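You operate a simulated robot arm through the tools that you are given. There is no shell and no other tool.

Carry out the task below with a simulated robot arm. There is one attempt and no reset: what you move stays moved.

TASK
Add the 40 mm grey block to the line and tighten the frame.
Fine: block after the letters, its print reading upright; slider pushed up, blue knob at TIGHT; raise and lower the tightened frame to check. Set down upright: what you pick out.
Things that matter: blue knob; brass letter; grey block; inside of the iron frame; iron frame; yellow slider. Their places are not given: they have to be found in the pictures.

It is judged by the outcome, as a careful person would: the job done as asked, and still so three seconds after it is handed in. It fails if anything else is knocked over, pushed out of place, dropped, spilled or broken.

THE ROBOT
A 7-joint arm with a two-finger parallel gripper, fixed in place. Base frame: the origin is at the foot of the arm, x ahead of it, y to its left, z up; the work surface is at about z = 0.885. Lengths are in m, angles in degrees, forces in N, time in s.
With the tool pointing down near the work surface it reaches from about 0.36 to 0.74 m from the base axis. Its first joint turns from -143.0 to 143.0 degrees. Payload 3 kg.
Tool frame: the origin (TCP) lies between the finger pads and is the grasp point; the fingertips stand 0.03 m ahead of it; z points along the fingers, y is the line along which they close. The gripper opens to 0.11 m. The fingers are 0.02 m wide and 0.01 m thick; the gripper's body (0.048 by 0.112 m) begins 0.055 m behind the TCP.
Orientation is that of the tool frame in the base frame, as a unit quaternion [w, x, y, z]. With the fingers straight down and closing along the base's y, the tool's x points along the base's -x, its y along +y and its z along -z.

THE INTERFACE
- The arm moves only by the tool nudge_tool. Its argument "rows" is a list of rows, each a list of 7 numbers: the shift along the tool's x, y, z in m, then the turn, a rotation vector about the tool's x, y, z in degrees, then the gripper command, from -1 (shut) to 1 (fully open), values between in proportion. In form: [[dx, dy, dz, rx, ry, rz, claw], ...]. A call has 1 to 20 rows; each row shifts and turns the commanded pose from where the row before left it, along the tool's axes as they then stand. Each row takes 0.2 s and may step no farther than 0.05 m and 8.6 degrees from the row before; otherwise, or with a gripper value out of range, the whole call is refused. Where a pose cannot be reached the arm comes as near as it can. A force on the tool above 50 N (or 10 N above the force at the start of the call, whichever is more), or a blocked arm, ends the call early, and 0.2 s more pass. Each finger travels about 0.108 m/s and halts on what it meets, pressing with about 21 N; the grip force reading is that of the motor and also rises with nothing between the fingers. The clock runs only during rows and for 0.2 s after the last one: add rows that do not move to give the fingers time. The reply holds the time, the measured pose of the TCP, the force on the tool along the base axes, the opening and the grip force, in the units named above and with some noise, with the torque about the TCP (base axes, N m) and any sound that the robot's microphone picked up.
- Cameras (640 x 400 px; columns grow to the right, rows downward): "scene" is fixed at [0.402, -0.6516, 1.6129]; the picture's right is [0.81, -0.59, 0.00], its down [-0.39, -0.52, -0.76] and it looks along [0.45, 0.61, -0.65] (base axes); focal length 330 px, centre (320, 200). "wrist" rides on the gripper at [0.072, 0.017, -0.103] in the tool frame; the picture's right is [-0.23, 0.97, 0.00], its down [-0.76, -0.18, -0.62] and it looks along [-0.61, -0.14, 0.78] (tool axes); focal length 222 px, centre (320, 200).
- snapshot(camera): a new picture of that camera. No time passes.
- raise_lower(by): slides the trunk up (or, below 0, down) by that many m; the arm rides with it, the base frame stays. It gives what a move gives, with no picture.
- pixel_to_xyz(camera, pixels): for up to 12 pixels [column, row] of the newest picture of that camera ("zoom" is the newest enlarged one), the place [x, y, z] in the base frame of the surface seen there, good to about 0.002 m. No time passes.
- zoom(camera, box): a new picture of the part [left, top, right, bottom] of that camera's present view, enlarged. No time passes.
- sign_off(): hands the job in; it is judged then, once.

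Unless the task says otherwise, let go and move clear before handing in.

The tools are called by a JSON object that holds its "method" and its "body". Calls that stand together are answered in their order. nudge_tool: Moves the arm, as the interface text tells. Its arguments: {"type":"object","properties":{"rows":{"type":"array"}},"required":["rows"]} The other tools are called the same way: raise_lower (by) slides the trunk up or down; snapshot (camera) takes a picture; pixel_to_xyz (camera, pixels) gives the place of the surface under pixels of a picture; zoom (camera, box) takes an enlarged picture of a part of a camera's view; sign_off () hands the job in.

At the start:

```text
clock: 0.0
eef_pos: [0.699, -0.2988, 1.2154]
ee_rot: [0.0, 0.001, 1.0, -0.001]
wrist_force: [-0.1, -0.1, -0.3]
moment: [0.01, 0.03, 0.03]
gripper_width: 0.1102
grip_force: 0.0
trunk travel left (down, up): [-0.825, 0.065]
```

scene: 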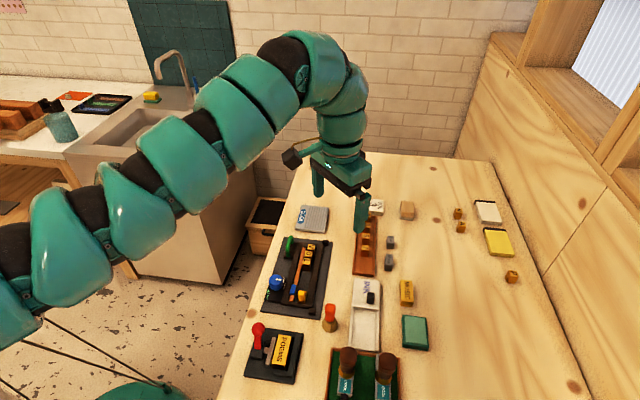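
wrist: 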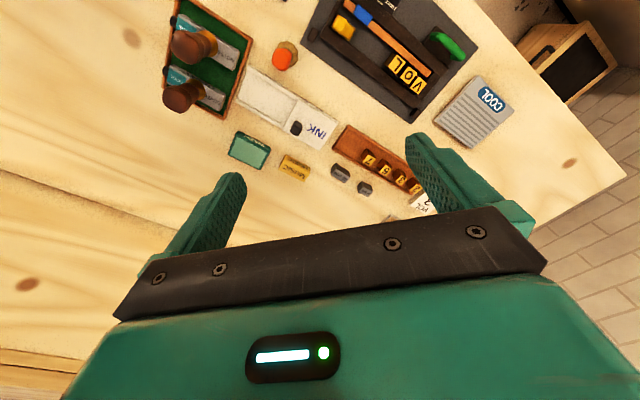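

The first pictures show an iron frame around scene (300,275) with letters "VOL" and a slider, and grey blocks near (390,243) and (388,265). I'll zoom in on these areas first.

{"method": "zoom", "body": {"camera": "scene", "box": [240, 190, 360, 320]}}

{"method": "zoom", "body": {"camera": "scene", "box": [340, 180, 440, 310]}}

{"method": "zoom", "body": {"camera": "wrist", "box": [300, 0, 540, 150]}}

{"method": "zoom", "body": {"camera": "wrist", "box": [220, 100, 460, 240]}}

```text
3.08 times, centred on (300, 255) of scene
```

zoom: 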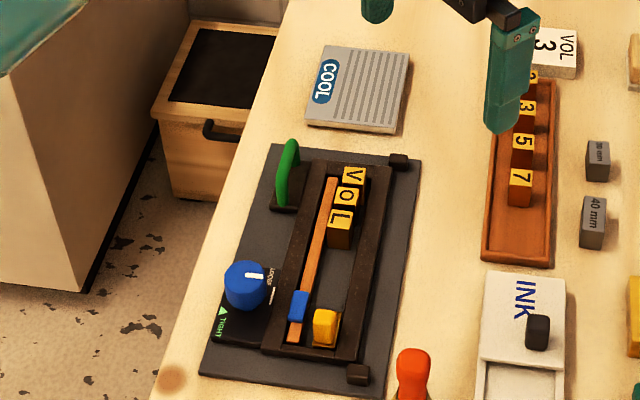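

```text
3.08 times, centred on (390, 245) of scene
```

zoom: 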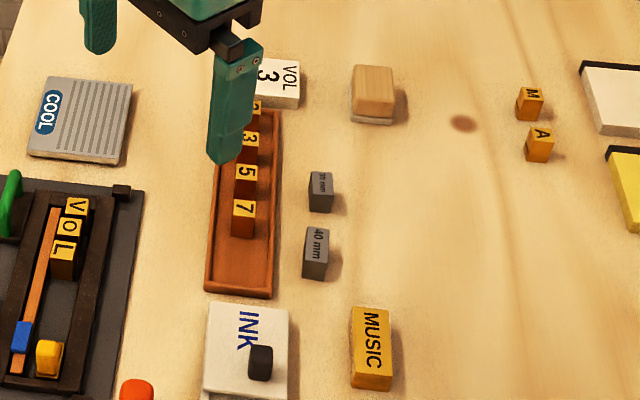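

```text
2.67 times, centred on (420, 75) of wrist
```

zoom: 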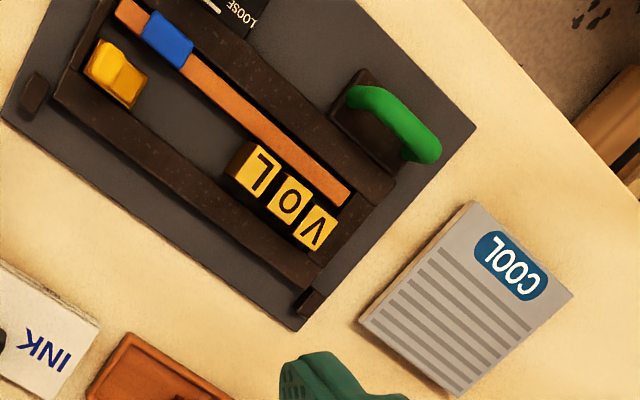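

```text
2.67 times, centred on (340, 170) of wrist
```

zoom: 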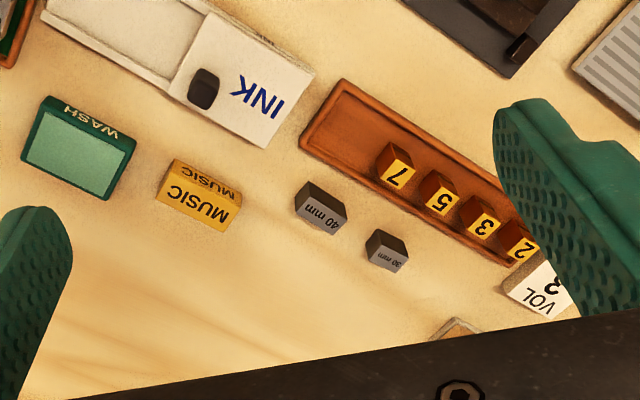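

The frame has letters V-O-L at its far end, a yellow slider at the near end and a blue knob on its left with LOOSE/TIGHT labels. The 40 mm block is at scene (391,264). I'll measure points on all of these.

{"method": "zoom", "body": {"camera": "scene", "box": [255, 230, 345, 320]}}

{"method": "pixel_to_xyz", "body": {"camera": "scene", "pixels": [[305, 247], [309, 253], [308, 261], [305, 291], [276, 280], [389, 261], [390, 240], [287, 240], [300, 285], [320, 322], [275, 240], [330, 240]]}}

```text
4.44 times, centred on (300, 275) of scene
```

zoom: 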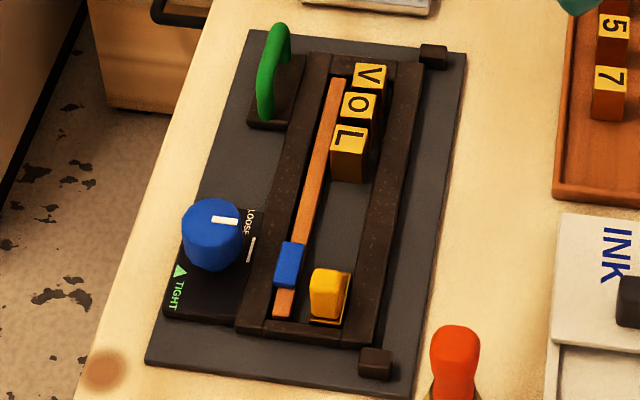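

```text
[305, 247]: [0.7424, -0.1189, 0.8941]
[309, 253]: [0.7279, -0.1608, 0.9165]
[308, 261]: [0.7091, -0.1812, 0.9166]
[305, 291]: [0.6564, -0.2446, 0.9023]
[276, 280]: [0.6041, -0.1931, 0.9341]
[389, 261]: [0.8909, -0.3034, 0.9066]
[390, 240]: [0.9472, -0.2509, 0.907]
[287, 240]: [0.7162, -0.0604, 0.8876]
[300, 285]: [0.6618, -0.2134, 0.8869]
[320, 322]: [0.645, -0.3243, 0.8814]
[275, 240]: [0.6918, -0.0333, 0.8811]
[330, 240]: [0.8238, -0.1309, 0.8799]
```

The 40 mm block (scene (389,261)) is at about (0.891,-0.303), or 0.94 m from the base axis. That is past the stated tool-down reach, so I'll test how far the arm goes outward at a safe height.

{"method": "nudge_tool", "body": {"rows": [[-0.04, 0, 0, 0, 0, 0, 0.0], [-0.04, 0, 0, 0, 0, 0, 0.0], [-0.04, 0, 0, 0, 0, 0, 0.0], [-0.04, 0, 0, 0, 0, 0, 0.0], [0, 0, 0, 0, 0, 0, 0.0], [0, 0, 0, 0, 0, 0, 0.0]]}}

```text
clock: 1.4
eef_pos: [0.7943, -0.2978, 1.2144]
ee_rot: [-0.001, 0.001, 1.0, -0.001]
wrist_force: [-0.5, 0.5, 0.2]
moment: [-0.03, -0.01, 0.02]
gripper_width: 0.0549
grip_force: 0.0
out of reach, approached as far as the arm can: row 3, 4
trunk travel left (down, up): [-0.825, 0.065]
```

At z≈1.214 with the tool straight down, the reach tops out at about 0.848 m. I'll look at the scene before testing a tilted tool and a lower trunk.

{"method": "snapshot", "body": {"camera": "scene"}}

{"method": "snapshot", "body": {"camera": "wrist"}}

```text
taken
```

scene: 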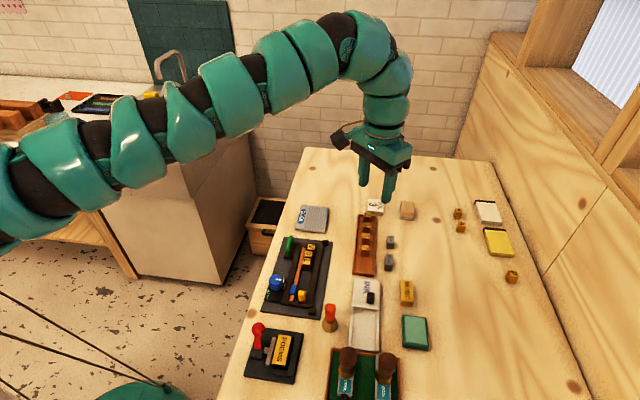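

```text
taken
```

wrist: 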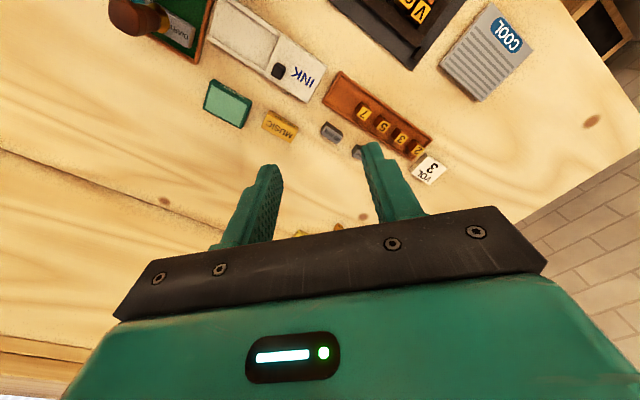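

The arm is nearly straight now. I'll check the obstacles the arm might meet if the trunk goes down: counter edge, table edge, and the arm itself.

{"method": "pixel_to_xyz", "body": {"camera": "scene", "pixels": [[60, 185], [130, 175], [215, 130], [240, 390], [303, 152], [20, 190], [150, 150], [240, 95], [345, 60], [385, 110], [100, 385], [270, 280]]}}

{"method": "zoom", "body": {"camera": "scene", "box": [340, 190, 440, 310]}}

```text
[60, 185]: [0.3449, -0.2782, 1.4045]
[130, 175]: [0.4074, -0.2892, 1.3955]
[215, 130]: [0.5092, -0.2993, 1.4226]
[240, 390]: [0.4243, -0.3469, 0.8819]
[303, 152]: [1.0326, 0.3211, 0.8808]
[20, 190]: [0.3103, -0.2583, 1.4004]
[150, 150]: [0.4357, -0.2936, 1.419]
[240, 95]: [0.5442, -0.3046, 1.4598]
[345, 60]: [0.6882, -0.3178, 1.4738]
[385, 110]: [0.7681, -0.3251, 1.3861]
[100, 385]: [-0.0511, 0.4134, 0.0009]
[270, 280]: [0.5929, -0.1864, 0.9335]
```

```text
3.33 times, centred on (390, 250) of scene
```

zoom: 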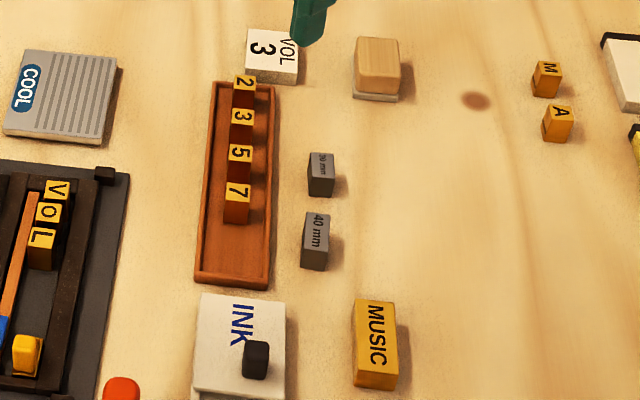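

The arm lies at about z 1.40, well above everything, so lowering the trunk is safe. I'll zoom tightly on the blocks and the frame to see how they are oriented.

{"method": "zoom", "body": {"camera": "scene", "box": [375, 230, 405, 276]}}

{"method": "zoom", "body": {"camera": "scene", "box": [288, 236, 332, 270]}}

{"method": "zoom", "body": {"camera": "scene", "box": [260, 265, 320, 315]}}

{"method": "zoom", "body": {"camera": "wrist", "box": [310, 110, 360, 150]}}

```text
8.70 times, centred on (390, 253) of scene
```

zoom: 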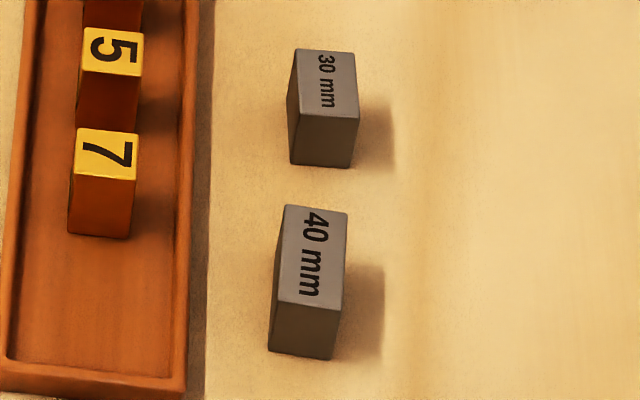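

```text
11.76 times, centred on (310, 253) of scene
```

zoom: 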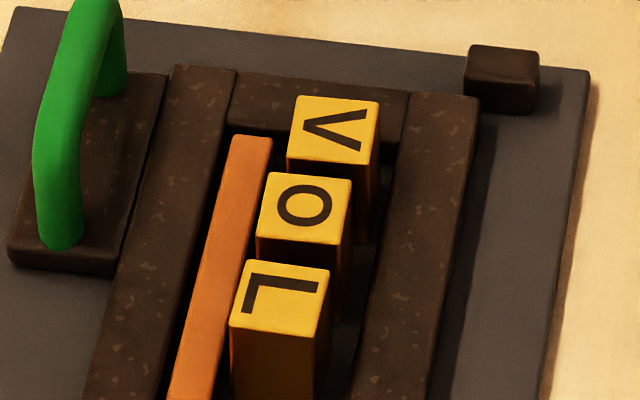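

```text
8.00 times, centred on (290, 290) of scene
```

zoom: 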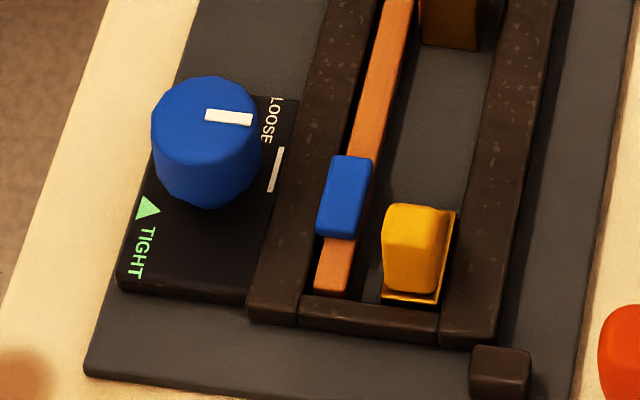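

```text
10.00 times, centred on (335, 130) of wrist
```

zoom: 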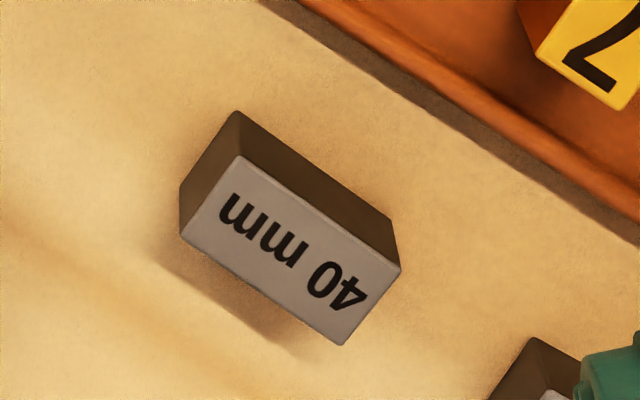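

Zoom is very sharp: the letters and the "40 mm" print are all turned the same way, so the block only needs translating. I'll measure the frame and the block precisely using zoom pixels.

{"method": "zoom", "body": {"camera": "scene", "box": [288, 236, 332, 270]}}

{"method": "pixel_to_xyz", "body": {"camera": "zoom", "pixels": [[335, 125], [305, 205], [280, 285], [300, 100], [375, 103], [360, 148], [290, 140], [318, 85], [440, 110], [205, 80], [250, 150], [300, 380]]}}

{"method": "pixel_to_xyz", "body": {"camera": "zoom", "pixels": [[262, 175], [347, 180], [337, 243], [260, 235], [240, 265], [327, 273], [318, 335], [233, 322], [335, 370], [500, 60], [520, 250], [60, 200]]}}

```text
11.76 times, centred on (310, 253) of scene
```

zoom: 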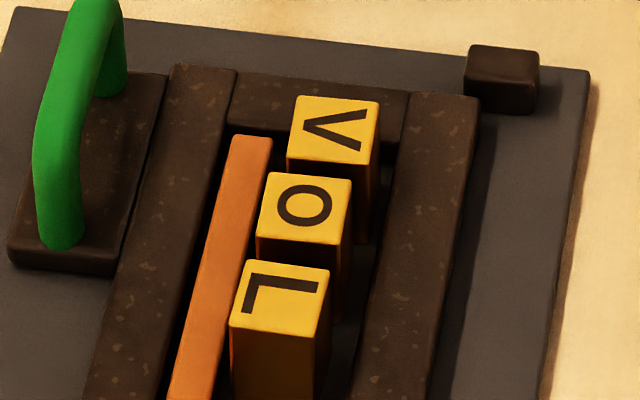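

```text
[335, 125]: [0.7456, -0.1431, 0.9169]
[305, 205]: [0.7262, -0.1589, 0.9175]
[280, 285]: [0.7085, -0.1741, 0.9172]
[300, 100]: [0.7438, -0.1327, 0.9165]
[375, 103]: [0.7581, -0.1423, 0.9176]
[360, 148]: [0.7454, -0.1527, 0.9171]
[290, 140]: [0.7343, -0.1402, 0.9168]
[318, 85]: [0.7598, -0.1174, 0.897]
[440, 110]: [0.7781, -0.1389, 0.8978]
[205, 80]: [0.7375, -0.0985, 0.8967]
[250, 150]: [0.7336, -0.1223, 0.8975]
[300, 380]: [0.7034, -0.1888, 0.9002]
```

```text
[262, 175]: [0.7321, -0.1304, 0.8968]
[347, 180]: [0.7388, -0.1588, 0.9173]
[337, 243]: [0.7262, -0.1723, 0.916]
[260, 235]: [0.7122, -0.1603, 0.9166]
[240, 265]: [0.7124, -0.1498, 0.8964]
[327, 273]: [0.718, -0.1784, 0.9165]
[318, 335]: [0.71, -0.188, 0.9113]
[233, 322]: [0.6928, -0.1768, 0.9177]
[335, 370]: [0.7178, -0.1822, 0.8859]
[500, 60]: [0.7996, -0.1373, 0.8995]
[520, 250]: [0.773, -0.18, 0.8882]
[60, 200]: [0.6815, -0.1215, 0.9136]
```

Letters are about 18 mm square with tops at z 0.917 and a line axis at about 40° from x. Next I'll measure the grey block and its neighbours.

{"method": "zoom", "body": {"camera": "scene", "box": [375, 230, 405, 276]}}

{"method": "pixel_to_xyz", "body": {"camera": "zoom", "pixels": [[285, 208], [345, 215], [337, 307], [280, 300], [313, 255], [272, 350], [330, 356], [360, 330], [325, 85], [300, 55], [350, 112], [105, 155]]}}

{"method": "pixel_to_xyz", "body": {"camera": "zoom", "pixels": [[190, 200], [175, 370], [10, 365], [95, 300], [230, 250], [195, 60], [355, 60], [290, 160], [353, 165], [100, 50], [500, 200], [220, 380]]}}

```text
8.70 times, centred on (390, 253) of scene
```

zoom: 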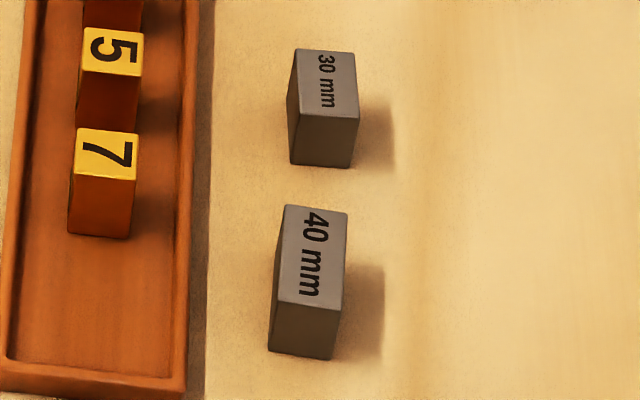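

```text
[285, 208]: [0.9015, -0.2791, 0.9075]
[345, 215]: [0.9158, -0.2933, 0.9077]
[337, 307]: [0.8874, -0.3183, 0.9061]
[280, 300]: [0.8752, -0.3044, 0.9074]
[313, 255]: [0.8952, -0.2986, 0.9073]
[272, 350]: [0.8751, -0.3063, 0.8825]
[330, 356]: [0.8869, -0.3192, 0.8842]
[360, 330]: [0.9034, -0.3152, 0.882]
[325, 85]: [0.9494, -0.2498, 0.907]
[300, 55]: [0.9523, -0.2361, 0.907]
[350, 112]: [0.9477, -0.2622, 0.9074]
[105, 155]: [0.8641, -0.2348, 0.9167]
```

```text
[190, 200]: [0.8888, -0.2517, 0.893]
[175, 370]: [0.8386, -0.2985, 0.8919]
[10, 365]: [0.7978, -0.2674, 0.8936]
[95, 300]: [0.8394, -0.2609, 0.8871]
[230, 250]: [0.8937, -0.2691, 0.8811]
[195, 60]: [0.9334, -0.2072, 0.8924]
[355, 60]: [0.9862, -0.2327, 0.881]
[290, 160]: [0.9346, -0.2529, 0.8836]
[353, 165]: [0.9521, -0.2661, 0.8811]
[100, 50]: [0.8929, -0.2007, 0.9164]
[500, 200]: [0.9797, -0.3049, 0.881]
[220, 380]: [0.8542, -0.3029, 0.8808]
```

The 40 mm block's centre is about (0.895,-0.299), top z 0.907, with its long axis at about 43° and a roughly 20 mm wide, 40 mm long top. Next I'll test whether the reach grows when the TCP is lower relative to the shoulder.

{"method": "nudge_tool", "body": {"rows": [[0, 0, 0.05, 0, 0, 0, 0.0], [0, 0, 0.05, 0, 0, 0, 0.0], [-0.03, 0, 0, 0, 0, 0, 0.0], [-0.03, 0, 0, 0, 0, 0, 0.0], [-0.03, 0, 0, 0, 0, 0, 0.0], [0, 0, 0, 0, 0, 0, 0.0], [0, 0, 0, 0, 0, 0, 0.0]]}}

```text
clock: 3.0
eef_pos: [0.7955, -0.297, 1.1132]
ee_rot: [0.0, 0.002, 1.0, 0.0]
wrist_force: [-0.3, -0.2, 0.1]
moment: [0.01, -0.01, 0.0]
gripper_width: 0.0547
grip_force: 0.2
out of reach, approached as far as the arm can: row 3, 4, 5
trunk travel left (down, up): [-0.825, 0.065]
```

The tool-down reach stays at 0.85 m at both heights, so the grasp needs a tilt about the block's long axis plus a lower trunk. I'll back off and up first, then lower the trunk.

{"method": "nudge_tool", "body": {"rows": [[0.03, 0, -0.04, 0, 0, 0, 0.0], [0.03, 0, -0.04, 0, 0, 0, 0.0], [0, 0, -0.04, 0, 0, 0, 0.0], [0, 0, -0.04, 0, 0, 0, 0.0], [0, 0, 0, 0, 0, 0, 0.0]]}}

{"method": "raise_lower", "body": {"by": -0.2}}

```text
clock: 4.2
eef_pos: [0.739, -0.2942, 1.2735]
ee_rot: [0.0, 0.0, 1.0, 0.001]
wrist_force: [0.2, 0.0, -0.3]
moment: [0.01, 0.02, 0.0]
gripper_width: 0.055
grip_force: 0.0
trunk travel left (down, up): [-0.825, 0.065]
```

```text
clock: 6.4
eef_pos: [0.7386, -0.295, 1.073]
ee_rot: [0.0, 0.001, 1.0, 0.0]
wrist_force: [0.2, -0.1, 0.0]
moment: [-0.01, 0.02, 0.02]
gripper_width: 0.0548
grip_force: 0.2
trunk travel left (down, up): [-0.625, 0.265]
```

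The trunk is down 0.2 m and the TCP is at z 1.073. I'll turn the tool about vertical so the fingers close along the block's long axis.

{"method": "nudge_tool", "body": {"rows": [[0, 0, 0, 0, 0, 7.6, 0.2], [0, 0, 0, 0, 0, 7.6, 0.2], [0, 0, 0, 0, 0, 7.6, 0.2], [0, 0, 0, 0, 0, 7.6, 0.2], [0, 0, 0, 0, 0, 7.6, 0.2], [0, 0, 0, 0, 0, 7.6, 0.2], [0, 0, 0, 0, 0, 0, 0.2]]}}

{"method": "snapshot", "body": {"camera": "wrist"}}

{"method": "snapshot", "body": {"camera": "scene"}}

```text
clock: 8.0
eef_pos: [0.7384, -0.2943, 1.0731]
ee_rot: [0.001, 0.389, 0.921, 0.001]
wrist_force: [-0.6, 0.9, -0.5]
moment: [0.01, 0.0, -0.04]
gripper_width: 0.0658
grip_force: 0.0
trunk travel left (down, up): [-0.625, 0.265]
```

```text
taken
```

wrist: 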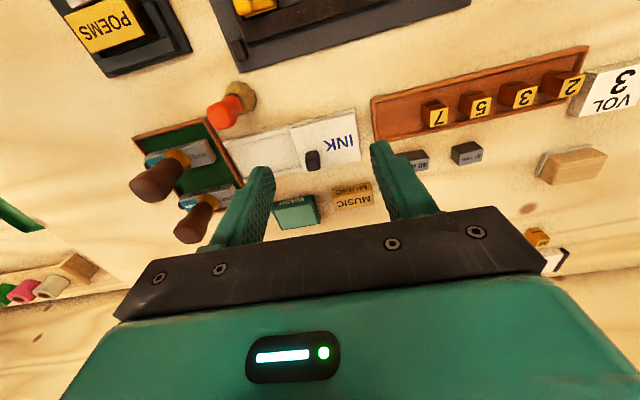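

```text
taken
```

scene: 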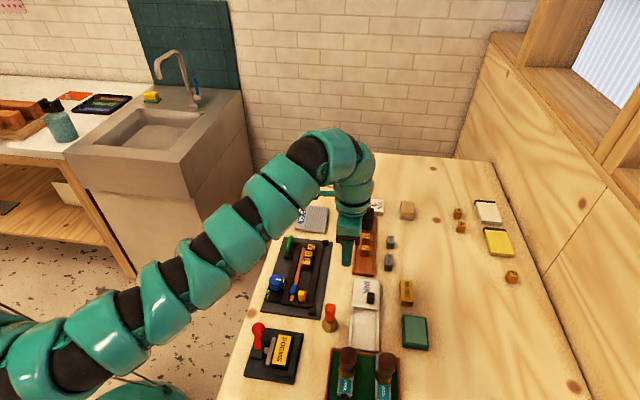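

Tool y is now at about 44°, matching the block's long axis. I'll tilt 40° about the closing axis so the fingers point down and outward, rising slightly as I do it.

{"method": "nudge_tool", "body": {"rows": [[0, 0, -0.02, 0, -8, 0, 0.2], [0, 0, -0.02, 0, -8, 0, 0.2], [0, 0, 0, 0, -8, 0, 0.2], [0, 0, 0, 0, -8, 0, 0.2], [0, 0, 0, 0, -8, 0, 0.2], [0, 0, 0, 0, 0, 0, 0.2], [0, 0, 0, 0, 0, 0, 0.2]]}}

{"method": "snapshot", "body": {"camera": "scene"}}

```text
clock: 9.6
eef_pos: [0.7379, -0.2916, 1.1152]
ee_rot: [0.159, 0.383, 0.908, -0.067]
wrist_force: [-0.6, -0.1, 0.7]
moment: [0.02, 0.02, 0.0]
gripper_width: 0.0661
grip_force: 0.0
out of reach, approached as far as the arm can: row 3, 4, 5
trunk travel left (down, up): [-0.625, 0.265]
```

```text
taken
```

scene: 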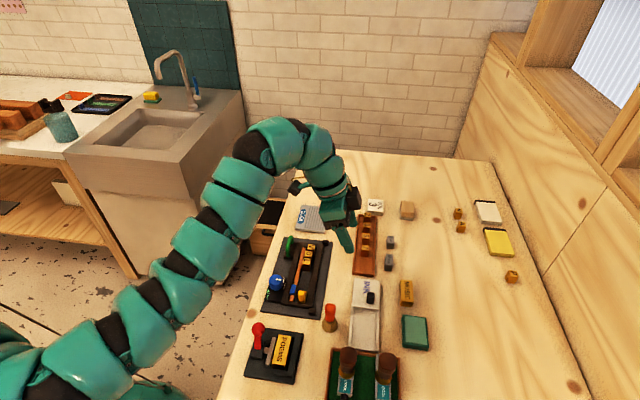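

The tilt stopped at about 20° (a joint limit in this bent posture). I'll move outward toward the point above the block at this tilt to see how far it reaches and whether more tilt opens up.

{"method": "nudge_tool", "body": {"rows": [[-0.0221, 0.027, 0.024, 0, 0, 0, 0.2], [-0.0221, 0.027, 0.024, 0, 0, 0, 0.2], [-0.0221, 0.027, 0.024, 0, 0, 0, 0.2], [0, 0, 0, 0, 0, 0, 0.2], [0, 0, 0, 0, 0, 0, 0.2]]}}

```text
clock: 10.8
eef_pos: [0.8545, -0.2987, 1.0681]
ee_rot: [0.159, 0.383, 0.907, -0.067]
wrist_force: [0.7, -0.3, -0.2]
moment: [0.03, -0.01, 0.01]
gripper_width: 0.0662
grip_force: 0.1
trunk travel left (down, up): [-0.625, 0.265]
```

At (0.8545,-0.2987) the radius is already 0.905 at a 20° tilt. I'll tilt further and continue outward.

{"method": "nudge_tool", "body": {"rows": [[-0.0221, 0.027, 0.024, 0, 0, 0, 0.2], [0, 0, 0, 0, -6, 0, 0.2], [0, 0, 0, 0, -6, 0, 0.2], [0, 0, 0, 0, 0, 0, 0.2], [0, 0, 0, 0, 0, 0, 0.2]]}}

```text
clock: 12.0
eef_pos: [0.8562, -0.2976, 1.0691]
ee_rot: [0.252, 0.374, 0.886, -0.107]
wrist_force: [-0.7, 0.2, 0.5]
moment: [0.03, 0.0, 0.01]
gripper_width: 0.0661
grip_force: 0.0
out of reach, approached as far as the arm can: row 1
trunk travel left (down, up): [-0.625, 0.265]
```

The tilt is now about 32° and position held. I'll continue the remaining offset, going slightly down.

{"method": "nudge_tool", "body": {"rows": [[-0.004, 0.0137, 0.0201, 0, 0, 0, 0.2], [-0.004, 0.0137, 0.0201, 0, 0, 0, 0.2], [0, 0, 0, 0, 0, 0, 0.2], [0, 0, 0, 0, 0, 0, 0.2]]}}

```text
clock: 13.0
eef_pos: [0.8939, -0.2982, 1.0394]
ee_rot: [0.252, 0.373, 0.886, -0.106]
wrist_force: [-0.2, -0.9, -0.7]
moment: [0.03, -0.04, -0.01]
gripper_width: 0.0657
grip_force: 0.1
trunk travel left (down, up): [-0.625, 0.265]
```

The TCP now sits above the block at a 32° tilt. I'll check alignment with fresh pictures before descending.

{"method": "snapshot", "body": {"camera": "wrist"}}

{"method": "snapshot", "body": {"camera": "scene"}}

{"method": "zoom", "body": {"camera": "scene", "box": [340, 200, 440, 290]}}

```text
taken
```

wrist: 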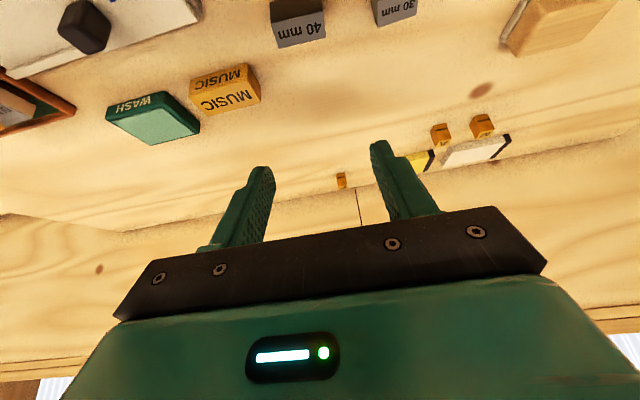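

```text
taken
```

scene: 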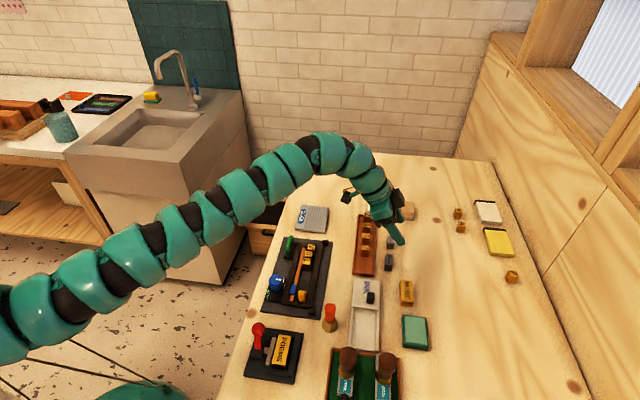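

```text
4.44 times, centred on (390, 245) of scene
```

zoom: 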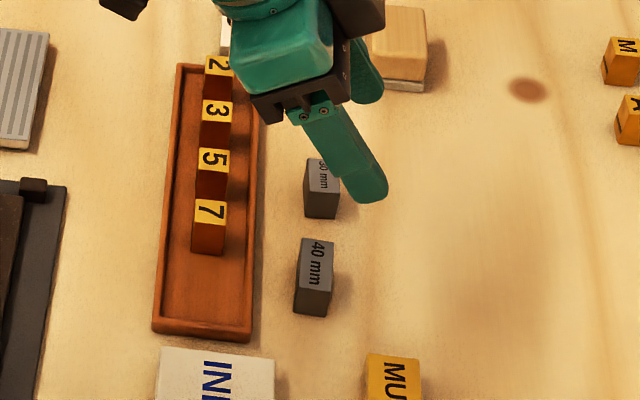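

The fingers are right above the block and clear of the 30 mm block and the digits. I'll lower the trunk 0.08 m, which puts the fingertips at about z 0.928, still above everything.

{"method": "raise_lower", "body": {"by": -0.08}}

{"method": "snapshot", "body": {"camera": "wrist"}}

{"method": "zoom", "body": {"camera": "scene", "box": [340, 200, 440, 290]}}

```text
clock: 14.1
eef_pos: [0.8934, -0.2972, 0.9597]
ee_rot: [0.254, 0.373, 0.886, -0.106]
wrist_force: [0.9, 0.1, 0.5]
moment: [-0.06, 0.04, 0.02]
gripper_width: 0.066
grip_force: 0.1
trunk travel left (down, up): [-0.545, 0.345]
```

```text
taken
```

wrist: 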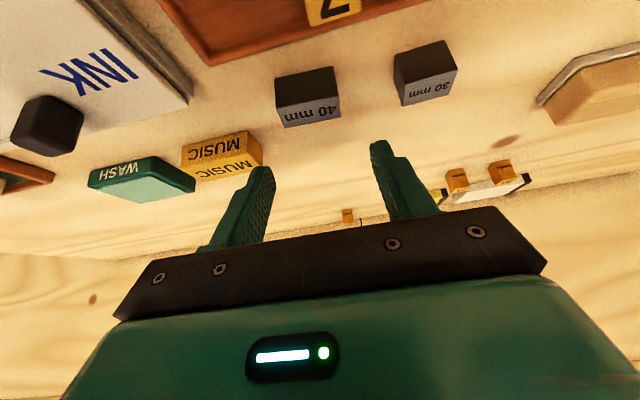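

```text
4.44 times, centred on (390, 245) of scene
```

zoom: 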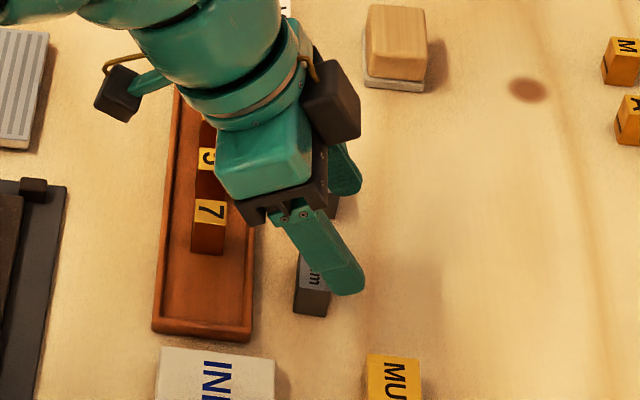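

In the wrist view the block's print faces me at (307,105). I'll re-measure the block's corners from this closer view to fine-tune the grasp.

{"method": "zoom", "body": {"camera": "wrist", "box": [260, 50, 360, 140]}}

{"method": "pixel_to_xyz", "body": {"camera": "wrist", "pixels": [[283, 123], [337, 117], [333, 98], [280, 106], [308, 111], [277, 82], [330, 75], [402, 103], [447, 95], [330, 110], [290, 90], [285, 116]]}}

```text
4.44 times, centred on (310, 95) of wrist
```

zoom: 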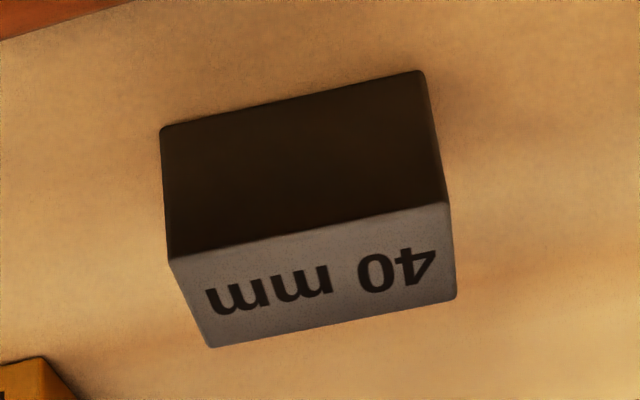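

```text
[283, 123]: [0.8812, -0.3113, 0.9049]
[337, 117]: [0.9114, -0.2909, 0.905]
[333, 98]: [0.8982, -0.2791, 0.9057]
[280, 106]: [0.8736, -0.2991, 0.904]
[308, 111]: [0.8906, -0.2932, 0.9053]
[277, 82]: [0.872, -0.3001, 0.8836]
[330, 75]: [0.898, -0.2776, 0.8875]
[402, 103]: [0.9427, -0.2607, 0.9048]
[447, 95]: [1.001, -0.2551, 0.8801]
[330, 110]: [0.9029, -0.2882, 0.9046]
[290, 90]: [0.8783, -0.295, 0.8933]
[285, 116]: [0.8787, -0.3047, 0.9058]
```

{"method": "pixel_to_xyz", "body": {"camera": "zoom", "pixels": [[175, 262], [442, 208], [450, 293], [214, 343], [312, 230], [335, 322], [193, 302], [446, 250], [165, 135], [418, 80], [168, 250], [438, 195]]}}

```text
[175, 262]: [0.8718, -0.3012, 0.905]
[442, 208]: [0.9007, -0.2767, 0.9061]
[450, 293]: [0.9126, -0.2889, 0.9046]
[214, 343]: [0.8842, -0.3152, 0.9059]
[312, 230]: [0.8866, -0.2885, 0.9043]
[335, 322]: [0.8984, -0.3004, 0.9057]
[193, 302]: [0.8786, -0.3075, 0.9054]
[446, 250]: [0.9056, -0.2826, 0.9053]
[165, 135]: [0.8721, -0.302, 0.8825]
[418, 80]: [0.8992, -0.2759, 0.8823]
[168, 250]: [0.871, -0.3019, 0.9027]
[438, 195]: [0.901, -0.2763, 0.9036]
```

Both views agree along the long axis, and the block centre is about (0.894,-0.297). I'll descend with the fingers straddling its ends.

{"method": "nudge_tool", "body": {"rows": [[0.0115, 0, 0.0107, 0, 0, 0, 0.2], [0.0115, 0, 0.0107, 0, 0, 0, 0.2], [0.011, 0, 0.01, 0, 0, 0, 0.2], [0, 0, 0, 0, 0, 0, 0.2]]}}

{"method": "snapshot", "body": {"camera": "wrist"}}

{"method": "zoom", "body": {"camera": "scene", "box": [350, 210, 430, 290]}}

```text
clock: 15.1
eef_pos: [0.8873, -0.2886, 0.915]
ee_rot: [0.253, 0.372, 0.887, -0.105]
wrist_force: [0.1, -0.1, -0.4]
moment: [0.0, 0.01, 0.01]
gripper_width: 0.0661
grip_force: 0.0
trunk travel left (down, up): [-0.545, 0.345]
```

```text
taken
```

wrist: 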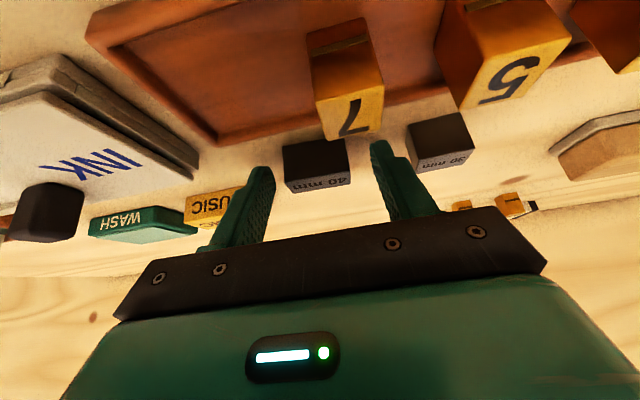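

```text
5.00 times, centred on (390, 250) of scene
```

zoom: 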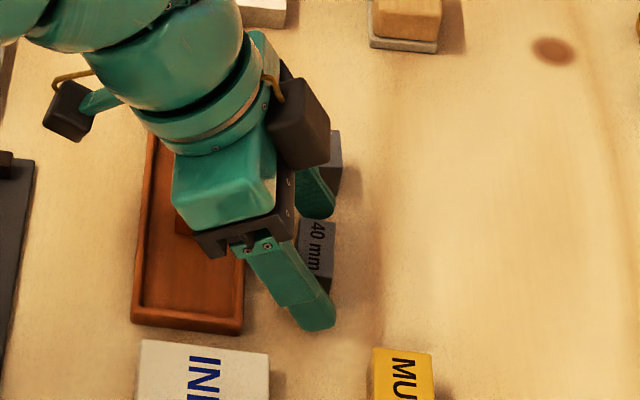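

The block is centred between the fingers (wrist cols 283–350) and the tips are just above the table. I'll close the gripper.

{"method": "nudge_tool", "body": {"rows": [[0, 0, 0, 0, 0, 0, -0.2], [0, 0, 0, 0, 0, 0, -0.5], [0, 0, 0, 0, 0, 0, -1], [0, 0, 0, 0, 0, 0, -1]]}}

{"method": "zoom", "body": {"camera": "scene", "box": [350, 210, 430, 290]}}

{"method": "snapshot", "body": {"camera": "wrist"}}

```text
clock: 16.1
eef_pos: [0.8872, -0.2887, 0.9143]
ee_rot: [0.253, 0.372, 0.887, -0.105]
wrist_force: [-0.4, 0.3, 1.5]
moment: [-0.04, 0.0, 0.0]
gripper_width: 0.0392
grip_force: 20.8
trunk travel left (down, up): [-0.545, 0.345]
```

```text
5.00 times, centred on (390, 250) of scene
```

zoom: 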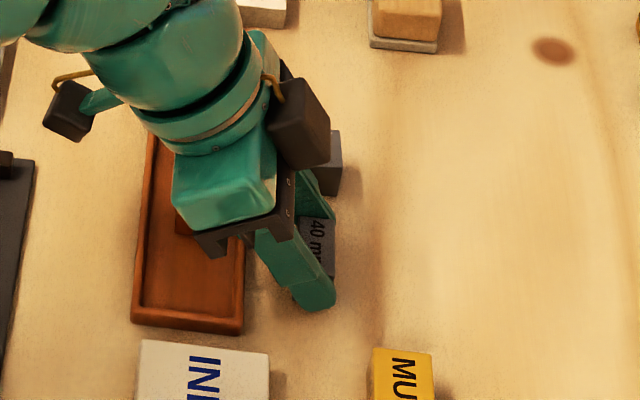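

```text
taken
```

wrist: 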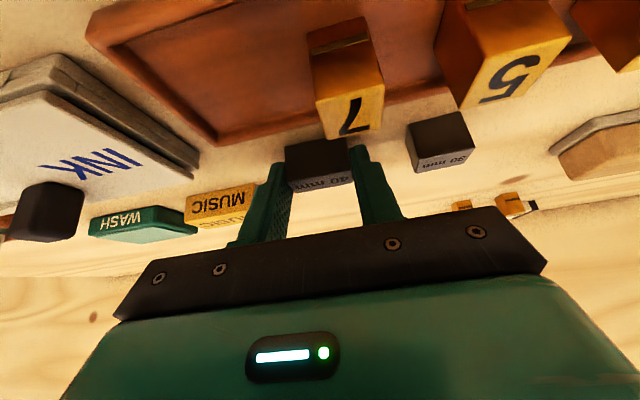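

The grip reads 20.8 N at a width of 0.0392, so the block is held at its ends. I'll lift straight up with the trunk.

{"method": "raise_lower", "body": {"by": 0.1}}

{"method": "snapshot", "body": {"camera": "wrist"}}

{"method": "snapshot", "body": {"camera": "scene"}}

```text
clock: 17.5
eef_pos: [0.8873, -0.2894, 1.014]
ee_rot: [0.253, 0.373, 0.887, -0.105]
wrist_force: [-0.8, -0.5, -1.8]
moment: [0.04, 0.04, 0.0]
gripper_width: 0.0396
grip_force: 20.6
trunk travel left (down, up): [-0.645, 0.245]
```

```text
taken
```

wrist: 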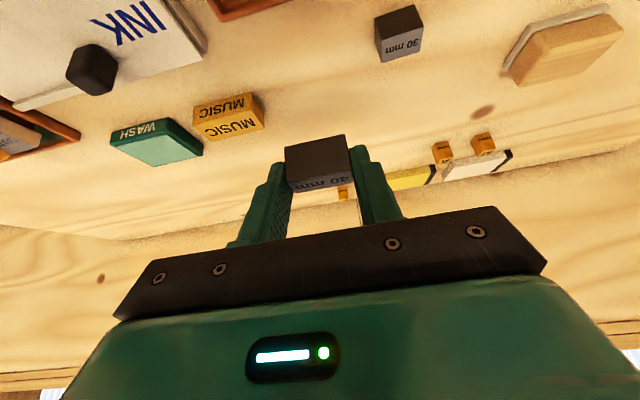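

```text
taken
```

scene: 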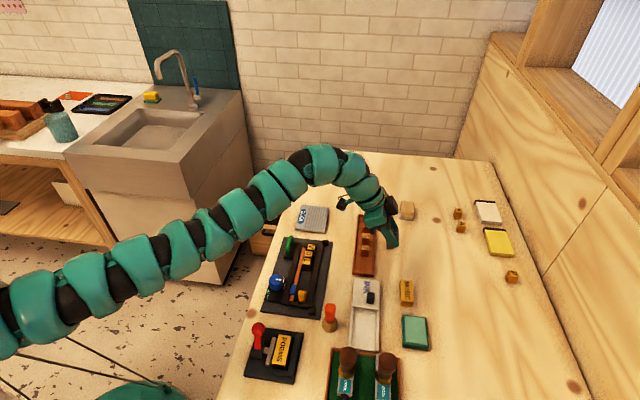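

The block is held and lifted. I'll measure the free table between frame and tray, where I can set the block down and regrasp it with the tool vertical.

{"method": "zoom", "body": {"camera": "scene", "box": [255, 220, 395, 340]}}

{"method": "pixel_to_xyz", "body": {"camera": "zoom", "pixels": [[338, 80], [305, 310], [460, 80], [450, 185], [440, 250], [435, 320], [360, 320], [345, 290], [335, 330], [400, 200], [320, 180], [290, 360]]}}

```text
3.33 times, centred on (325, 280) of scene
```

zoom: 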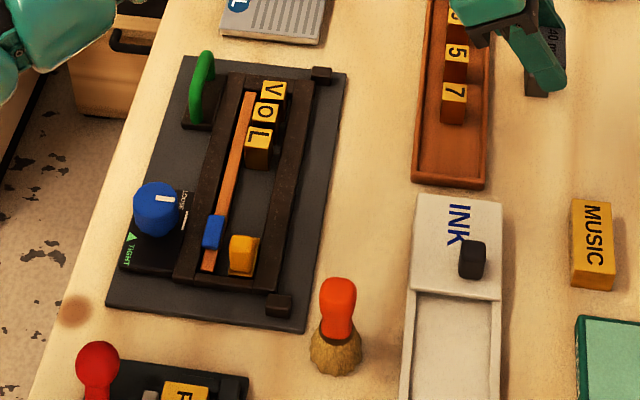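

```text
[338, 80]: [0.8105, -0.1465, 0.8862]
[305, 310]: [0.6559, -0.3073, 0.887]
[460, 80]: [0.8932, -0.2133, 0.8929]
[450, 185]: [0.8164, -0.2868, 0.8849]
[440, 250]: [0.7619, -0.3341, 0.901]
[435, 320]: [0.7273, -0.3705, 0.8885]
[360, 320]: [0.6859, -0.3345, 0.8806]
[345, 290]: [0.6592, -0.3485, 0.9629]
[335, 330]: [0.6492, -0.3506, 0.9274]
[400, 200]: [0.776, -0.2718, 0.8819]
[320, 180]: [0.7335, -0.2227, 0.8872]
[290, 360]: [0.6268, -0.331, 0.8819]
```

The free strip between plate edge and tray is about 75 mm wide. I'll check the heights of the handle, knob and slider, since the tilted gripper body will pass over them.

{"method": "pixel_to_xyz", "body": {"camera": "zoom", "pixels": [[204, 55], [196, 70], [192, 95], [192, 118], [213, 90], [155, 185], [178, 210], [137, 200], [243, 242], [212, 228], [240, 262], [225, 245]]}}

{"method": "pixel_to_xyz", "body": {"camera": "zoom", "pixels": [[238, 90], [185, 270], [315, 90], [272, 280], [252, 85], [228, 200], [300, 130], [215, 150], [245, 110], [225, 285], [210, 110], [165, 255]]}}

```text
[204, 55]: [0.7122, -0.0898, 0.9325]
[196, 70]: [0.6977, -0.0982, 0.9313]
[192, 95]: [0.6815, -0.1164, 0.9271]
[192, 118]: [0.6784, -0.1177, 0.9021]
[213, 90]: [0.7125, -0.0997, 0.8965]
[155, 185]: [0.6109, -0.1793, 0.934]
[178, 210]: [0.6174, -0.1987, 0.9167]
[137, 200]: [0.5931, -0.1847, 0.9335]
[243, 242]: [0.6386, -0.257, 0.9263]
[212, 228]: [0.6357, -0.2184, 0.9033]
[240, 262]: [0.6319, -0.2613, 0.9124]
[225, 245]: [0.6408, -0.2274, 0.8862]
```

```text
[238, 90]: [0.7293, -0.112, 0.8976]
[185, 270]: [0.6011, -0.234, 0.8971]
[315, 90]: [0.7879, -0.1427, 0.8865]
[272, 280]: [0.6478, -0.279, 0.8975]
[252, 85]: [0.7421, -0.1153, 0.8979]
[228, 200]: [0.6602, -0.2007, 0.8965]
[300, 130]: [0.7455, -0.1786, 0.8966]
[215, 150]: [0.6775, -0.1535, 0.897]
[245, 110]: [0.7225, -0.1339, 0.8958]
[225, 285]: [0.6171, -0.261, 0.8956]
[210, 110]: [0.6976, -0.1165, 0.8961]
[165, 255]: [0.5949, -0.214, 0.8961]
```

The handle top is at z 0.932, knob at 0.934 and slider at 0.926, all lower than the tilted gripper body will be. I'll raise the trunk 0.1, then bring the block inward to above the free strip at (0.748,-0.264).

{"method": "raise_lower", "body": {"by": 0.1}}

{"method": "nudge_tool", "body": {"rows": [[0.032, -0.0162, 0.0037, 0, 0, 0, -1], [0.032, -0.0162, 0.0037, 0, 0, 0, -1], [0.032, -0.0162, 0.0037, 0, 0, 0, -1], [0.032, -0.0162, 0.0037, 0, 0, 0, -1], [0.032, -0.0162, 0.0037, 0, 0, 0, -1], [0, 0, 0, 0, 0, 0, -1], [0, 0, 0, 0, 0, 0, -1]]}}

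```text
clock: 18.8
eef_pos: [0.8868, -0.2892, 1.1128]
ee_rot: [0.252, 0.373, 0.887, -0.106]
wrist_force: [0.3, 0.4, -1.7]
moment: [0.03, 0.0, 0.02]
gripper_width: 0.0396
grip_force: 20.7
trunk travel left (down, up): [-0.745, 0.145]
```

```text
clock: 20.4
eef_pos: [0.7418, -0.2566, 1.0131]
ee_rot: [0.252, 0.374, 0.886, -0.106]
wrist_force: [0.5, 0.2, -1.3]
moment: [0.03, 0.02, -0.03]
gripper_width: 0.0397
grip_force: 20.7
trunk travel left (down, up): [-0.745, 0.145]
```

The block is over the free strip at the same 32° tilt with no limits hit. I'll check the pictures before lowering.

{"method": "snapshot", "body": {"camera": "wrist"}}

{"method": "zoom", "body": {"camera": "scene", "box": [255, 200, 415, 340]}}

```text
taken
```

wrist: 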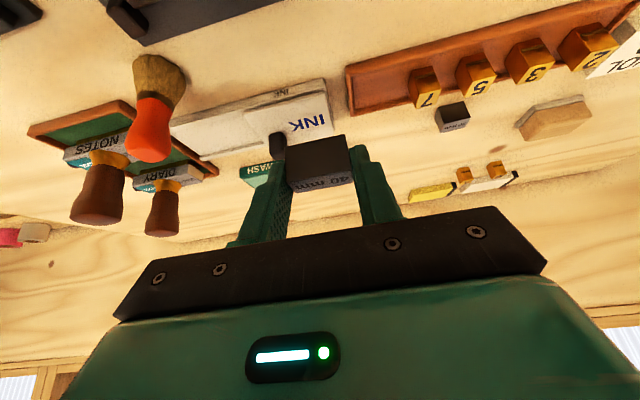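

```text
2.86 times, centred on (335, 270) of scene
```

zoom: 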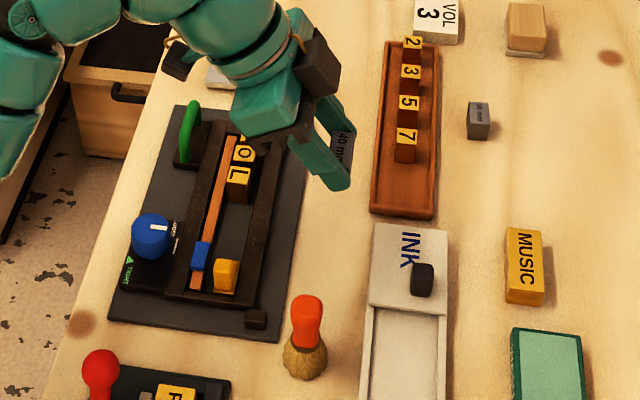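

Everything below is clear. I'll lower most of the way first.

{"method": "nudge_tool", "body": {"rows": [[0.0145, 0, 0.0233, 0, 0, 0, -1], [0.0145, 0, 0.0233, 0, 0, 0, -1], [0.0145, 0, 0.0233, 0, 0, 0, -1], [0, 0, 0, 0, 0, 0, -1], [0, 0, 0, 0, 0, 0, -1]]}}

{"method": "zoom", "body": {"camera": "scene", "box": [255, 200, 415, 340]}}

{"method": "snapshot", "body": {"camera": "wrist"}}

```text
clock: 21.6
eef_pos: [0.7406, -0.2567, 0.9296]
ee_rot: [0.252, 0.373, 0.887, -0.105]
wrist_force: [-0.4, -0.6, -2.3]
moment: [0.01, 0.0, 0.01]
gripper_width: 0.0396
grip_force: 20.9
trunk travel left (down, up): [-0.745, 0.145]
```

```text
2.86 times, centred on (335, 270) of scene
```

zoom: 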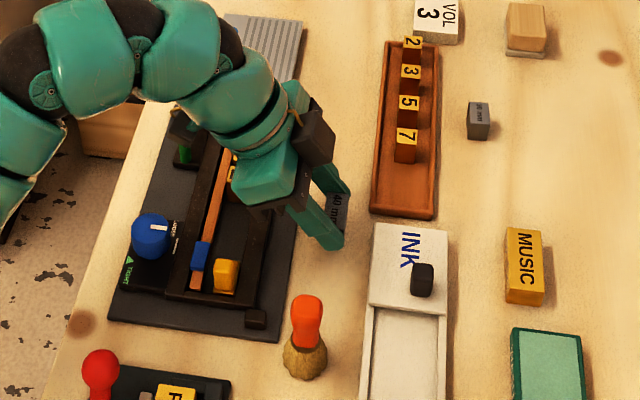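

```text
taken
```

wrist: 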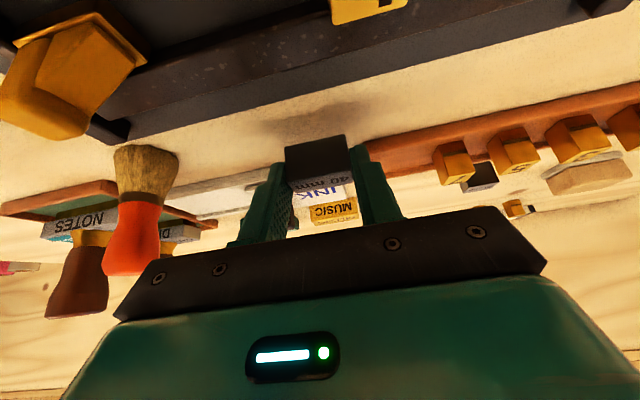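

There are about 14 mm left to the table. I'll lower in small steps, watching the force.

{"method": "nudge_tool", "body": {"rows": [[0.0035, 0, 0.0056, 0, 0, 0, -1], [0.0028, 0, 0.0045, 0, 0, 0, -1], [0, 0, 0, 0, 0, 0, -1]]}}

```text
clock: 22.4
eef_pos: [0.7421, -0.255, 0.9198]
ee_rot: [0.253, 0.374, 0.886, -0.106]
wrist_force: [-0.6, 0.3, -0.6]
moment: [0.04, -0.04, -0.02]
gripper_width: 0.0395
grip_force: 21.2
trunk travel left (down, up): [-0.745, 0.145]
```

{"method": "nudge_tool", "body": {"rows": [[0.0011, 0, 0.0017, 0, 0, 0, -1], [0, 0, 0, 0, 0, 0, -1], [0, 0, 0, 0, 0, 0, -1]]}}

{"method": "zoom", "body": {"camera": "scene", "box": [310, 240, 360, 280]}}

{"method": "zoom", "body": {"camera": "wrist", "box": [240, 90, 420, 220]}}

```text
clock: 23.2
eef_pos: [0.7419, -0.2553, 0.9166]
ee_rot: [0.253, 0.373, 0.886, -0.105]
wrist_force: [0.2, 0.1, -2.0]
moment: [0.05, 0.03, -0.01]
gripper_width: 0.0398
grip_force: 20.9
trunk travel left (down, up): [-0.745, 0.145]
```

```text
10.00 times, centred on (335, 260) of scene
```

zoom: 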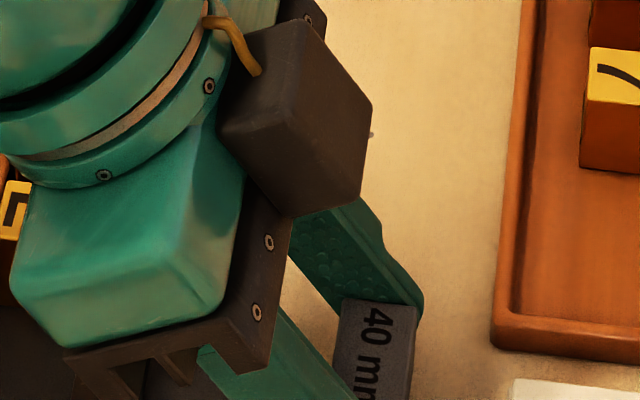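

```text
3.08 times, centred on (330, 155) of wrist
```

zoom: 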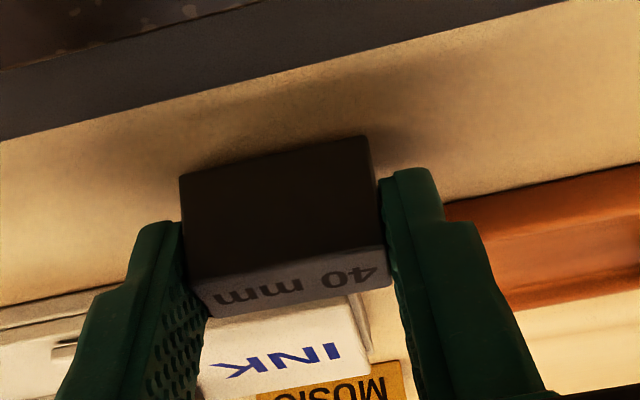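

The force still reads -2 N (block weight), so it isn't down yet. I'll check the block-top height against the 0.9065 it had on the table.

{"method": "pixel_to_xyz", "body": {"camera": "scene", "pixels": [[338, 272], [340, 276], [337, 275], [339, 274]]}}

{"method": "nudge_tool", "body": {"rows": [[0.0005, 0, 0.0009, 0, 0, 0, -1], [0, 0, 0, 0, 0, 0, -1]]}}

```text
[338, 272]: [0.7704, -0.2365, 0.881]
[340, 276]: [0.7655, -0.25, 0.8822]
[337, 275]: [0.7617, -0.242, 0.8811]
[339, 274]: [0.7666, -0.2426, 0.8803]
```

```text
clock: 23.8
eef_pos: [0.7398, -0.2534, 0.9167]
ee_rot: [0.253, 0.373, 0.886, -0.105]
wrist_force: [-0.3, 0.3, -1.7]
moment: [0.03, 0.01, -0.03]
gripper_width: 0.0397
grip_force: 20.7
trunk travel left (down, up): [-0.745, 0.145]
```

{"method": "nudge_tool", "body": {"rows": [[0.0006, 0, 0.0009, 0, 0, 0, -1], [0, 0, 0, 0, 0, 0, -1]]}}

{"method": "zoom", "body": {"camera": "scene", "box": [315, 250, 365, 290]}}

{"method": "pixel_to_xyz", "body": {"camera": "zoom", "pixels": [[300, 220], [330, 230], [320, 260], [310, 300], [400, 250]]}}

```text
clock: 24.4
eef_pos: [0.7402, -0.2544, 0.916]
ee_rot: [0.253, 0.373, 0.887, -0.105]
wrist_force: [-0.5, -0.5, -1.6]
moment: [-0.01, 0.07, 0.02]
gripper_width: 0.0396
grip_force: 20.8
trunk travel left (down, up): [-0.745, 0.145]
```

```text
10.00 times, centred on (340, 270) of scene
```

zoom: 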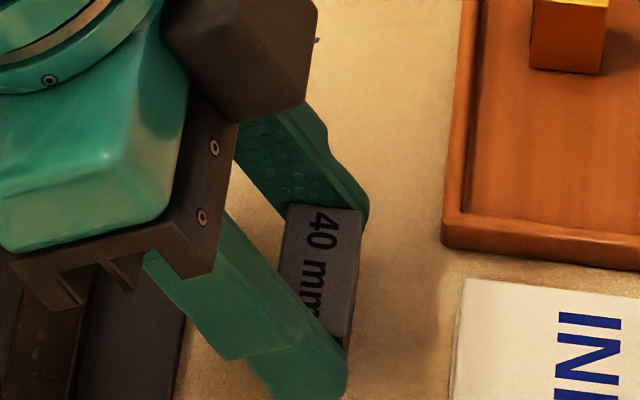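

```text
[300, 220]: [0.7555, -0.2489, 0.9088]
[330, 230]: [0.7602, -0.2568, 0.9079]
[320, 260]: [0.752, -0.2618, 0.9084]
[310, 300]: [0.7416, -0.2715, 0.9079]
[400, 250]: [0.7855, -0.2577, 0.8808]
```

The block top is at 0.908, about 1 mm above its resting height of 0.907. One more small step.

{"method": "nudge_tool", "body": {"rows": [[0.0007, 0, 0.0011, 0, 0, 0, -1], [0, 0, 0, 0, 0, 0, -1], [0, 0, 0, 0, 0, 0, -1]]}}

```text
clock: 25.2
eef_pos: [0.7415, -0.2536, 0.9144]
ee_rot: [0.254, 0.373, 0.886, -0.106]
wrist_force: [1.8, 0.3, 3.2]
moment: [-0.09, 0.0, 0.05]
gripper_width: 0.0396
grip_force: 20.9
trunk travel left (down, up): [-0.745, 0.145]
```

Contact: the force flipped to +3.2 N. I'll open the fingers gently.

{"method": "nudge_tool", "body": {"rows": [[0, 0, 0, 0, 0, 0, -0.2], [0, 0, 0, 0, 0, 0, -0.05], [0, 0, 0, 0, 0, 0, 0.1], [0, 0, 0, 0, 0, 0, 0.2], [0, 0, 0, 0, 0, 0, 0.2]]}}

{"method": "zoom", "body": {"camera": "scene", "box": [315, 250, 365, 290]}}

```text
clock: 26.4
eef_pos: [0.7406, -0.254, 0.9143]
ee_rot: [0.252, 0.373, 0.887, -0.106]
wrist_force: [0.3, 0.3, -0.4]
moment: [0.02, -0.01, -0.02]
gripper_width: 0.0658
grip_force: 0.1
trunk travel left (down, up): [-0.745, 0.145]
```

```text
10.00 times, centred on (340, 270) of scene
```

zoom: 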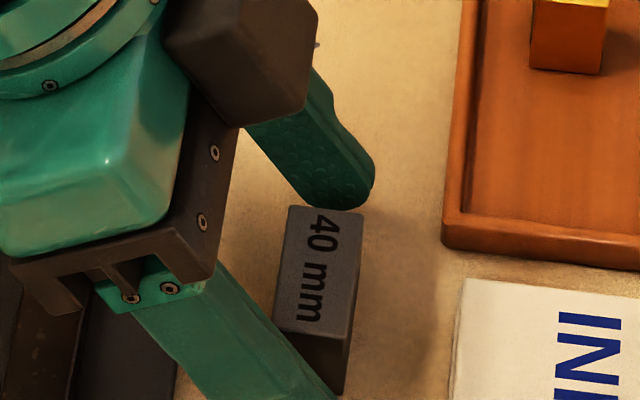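

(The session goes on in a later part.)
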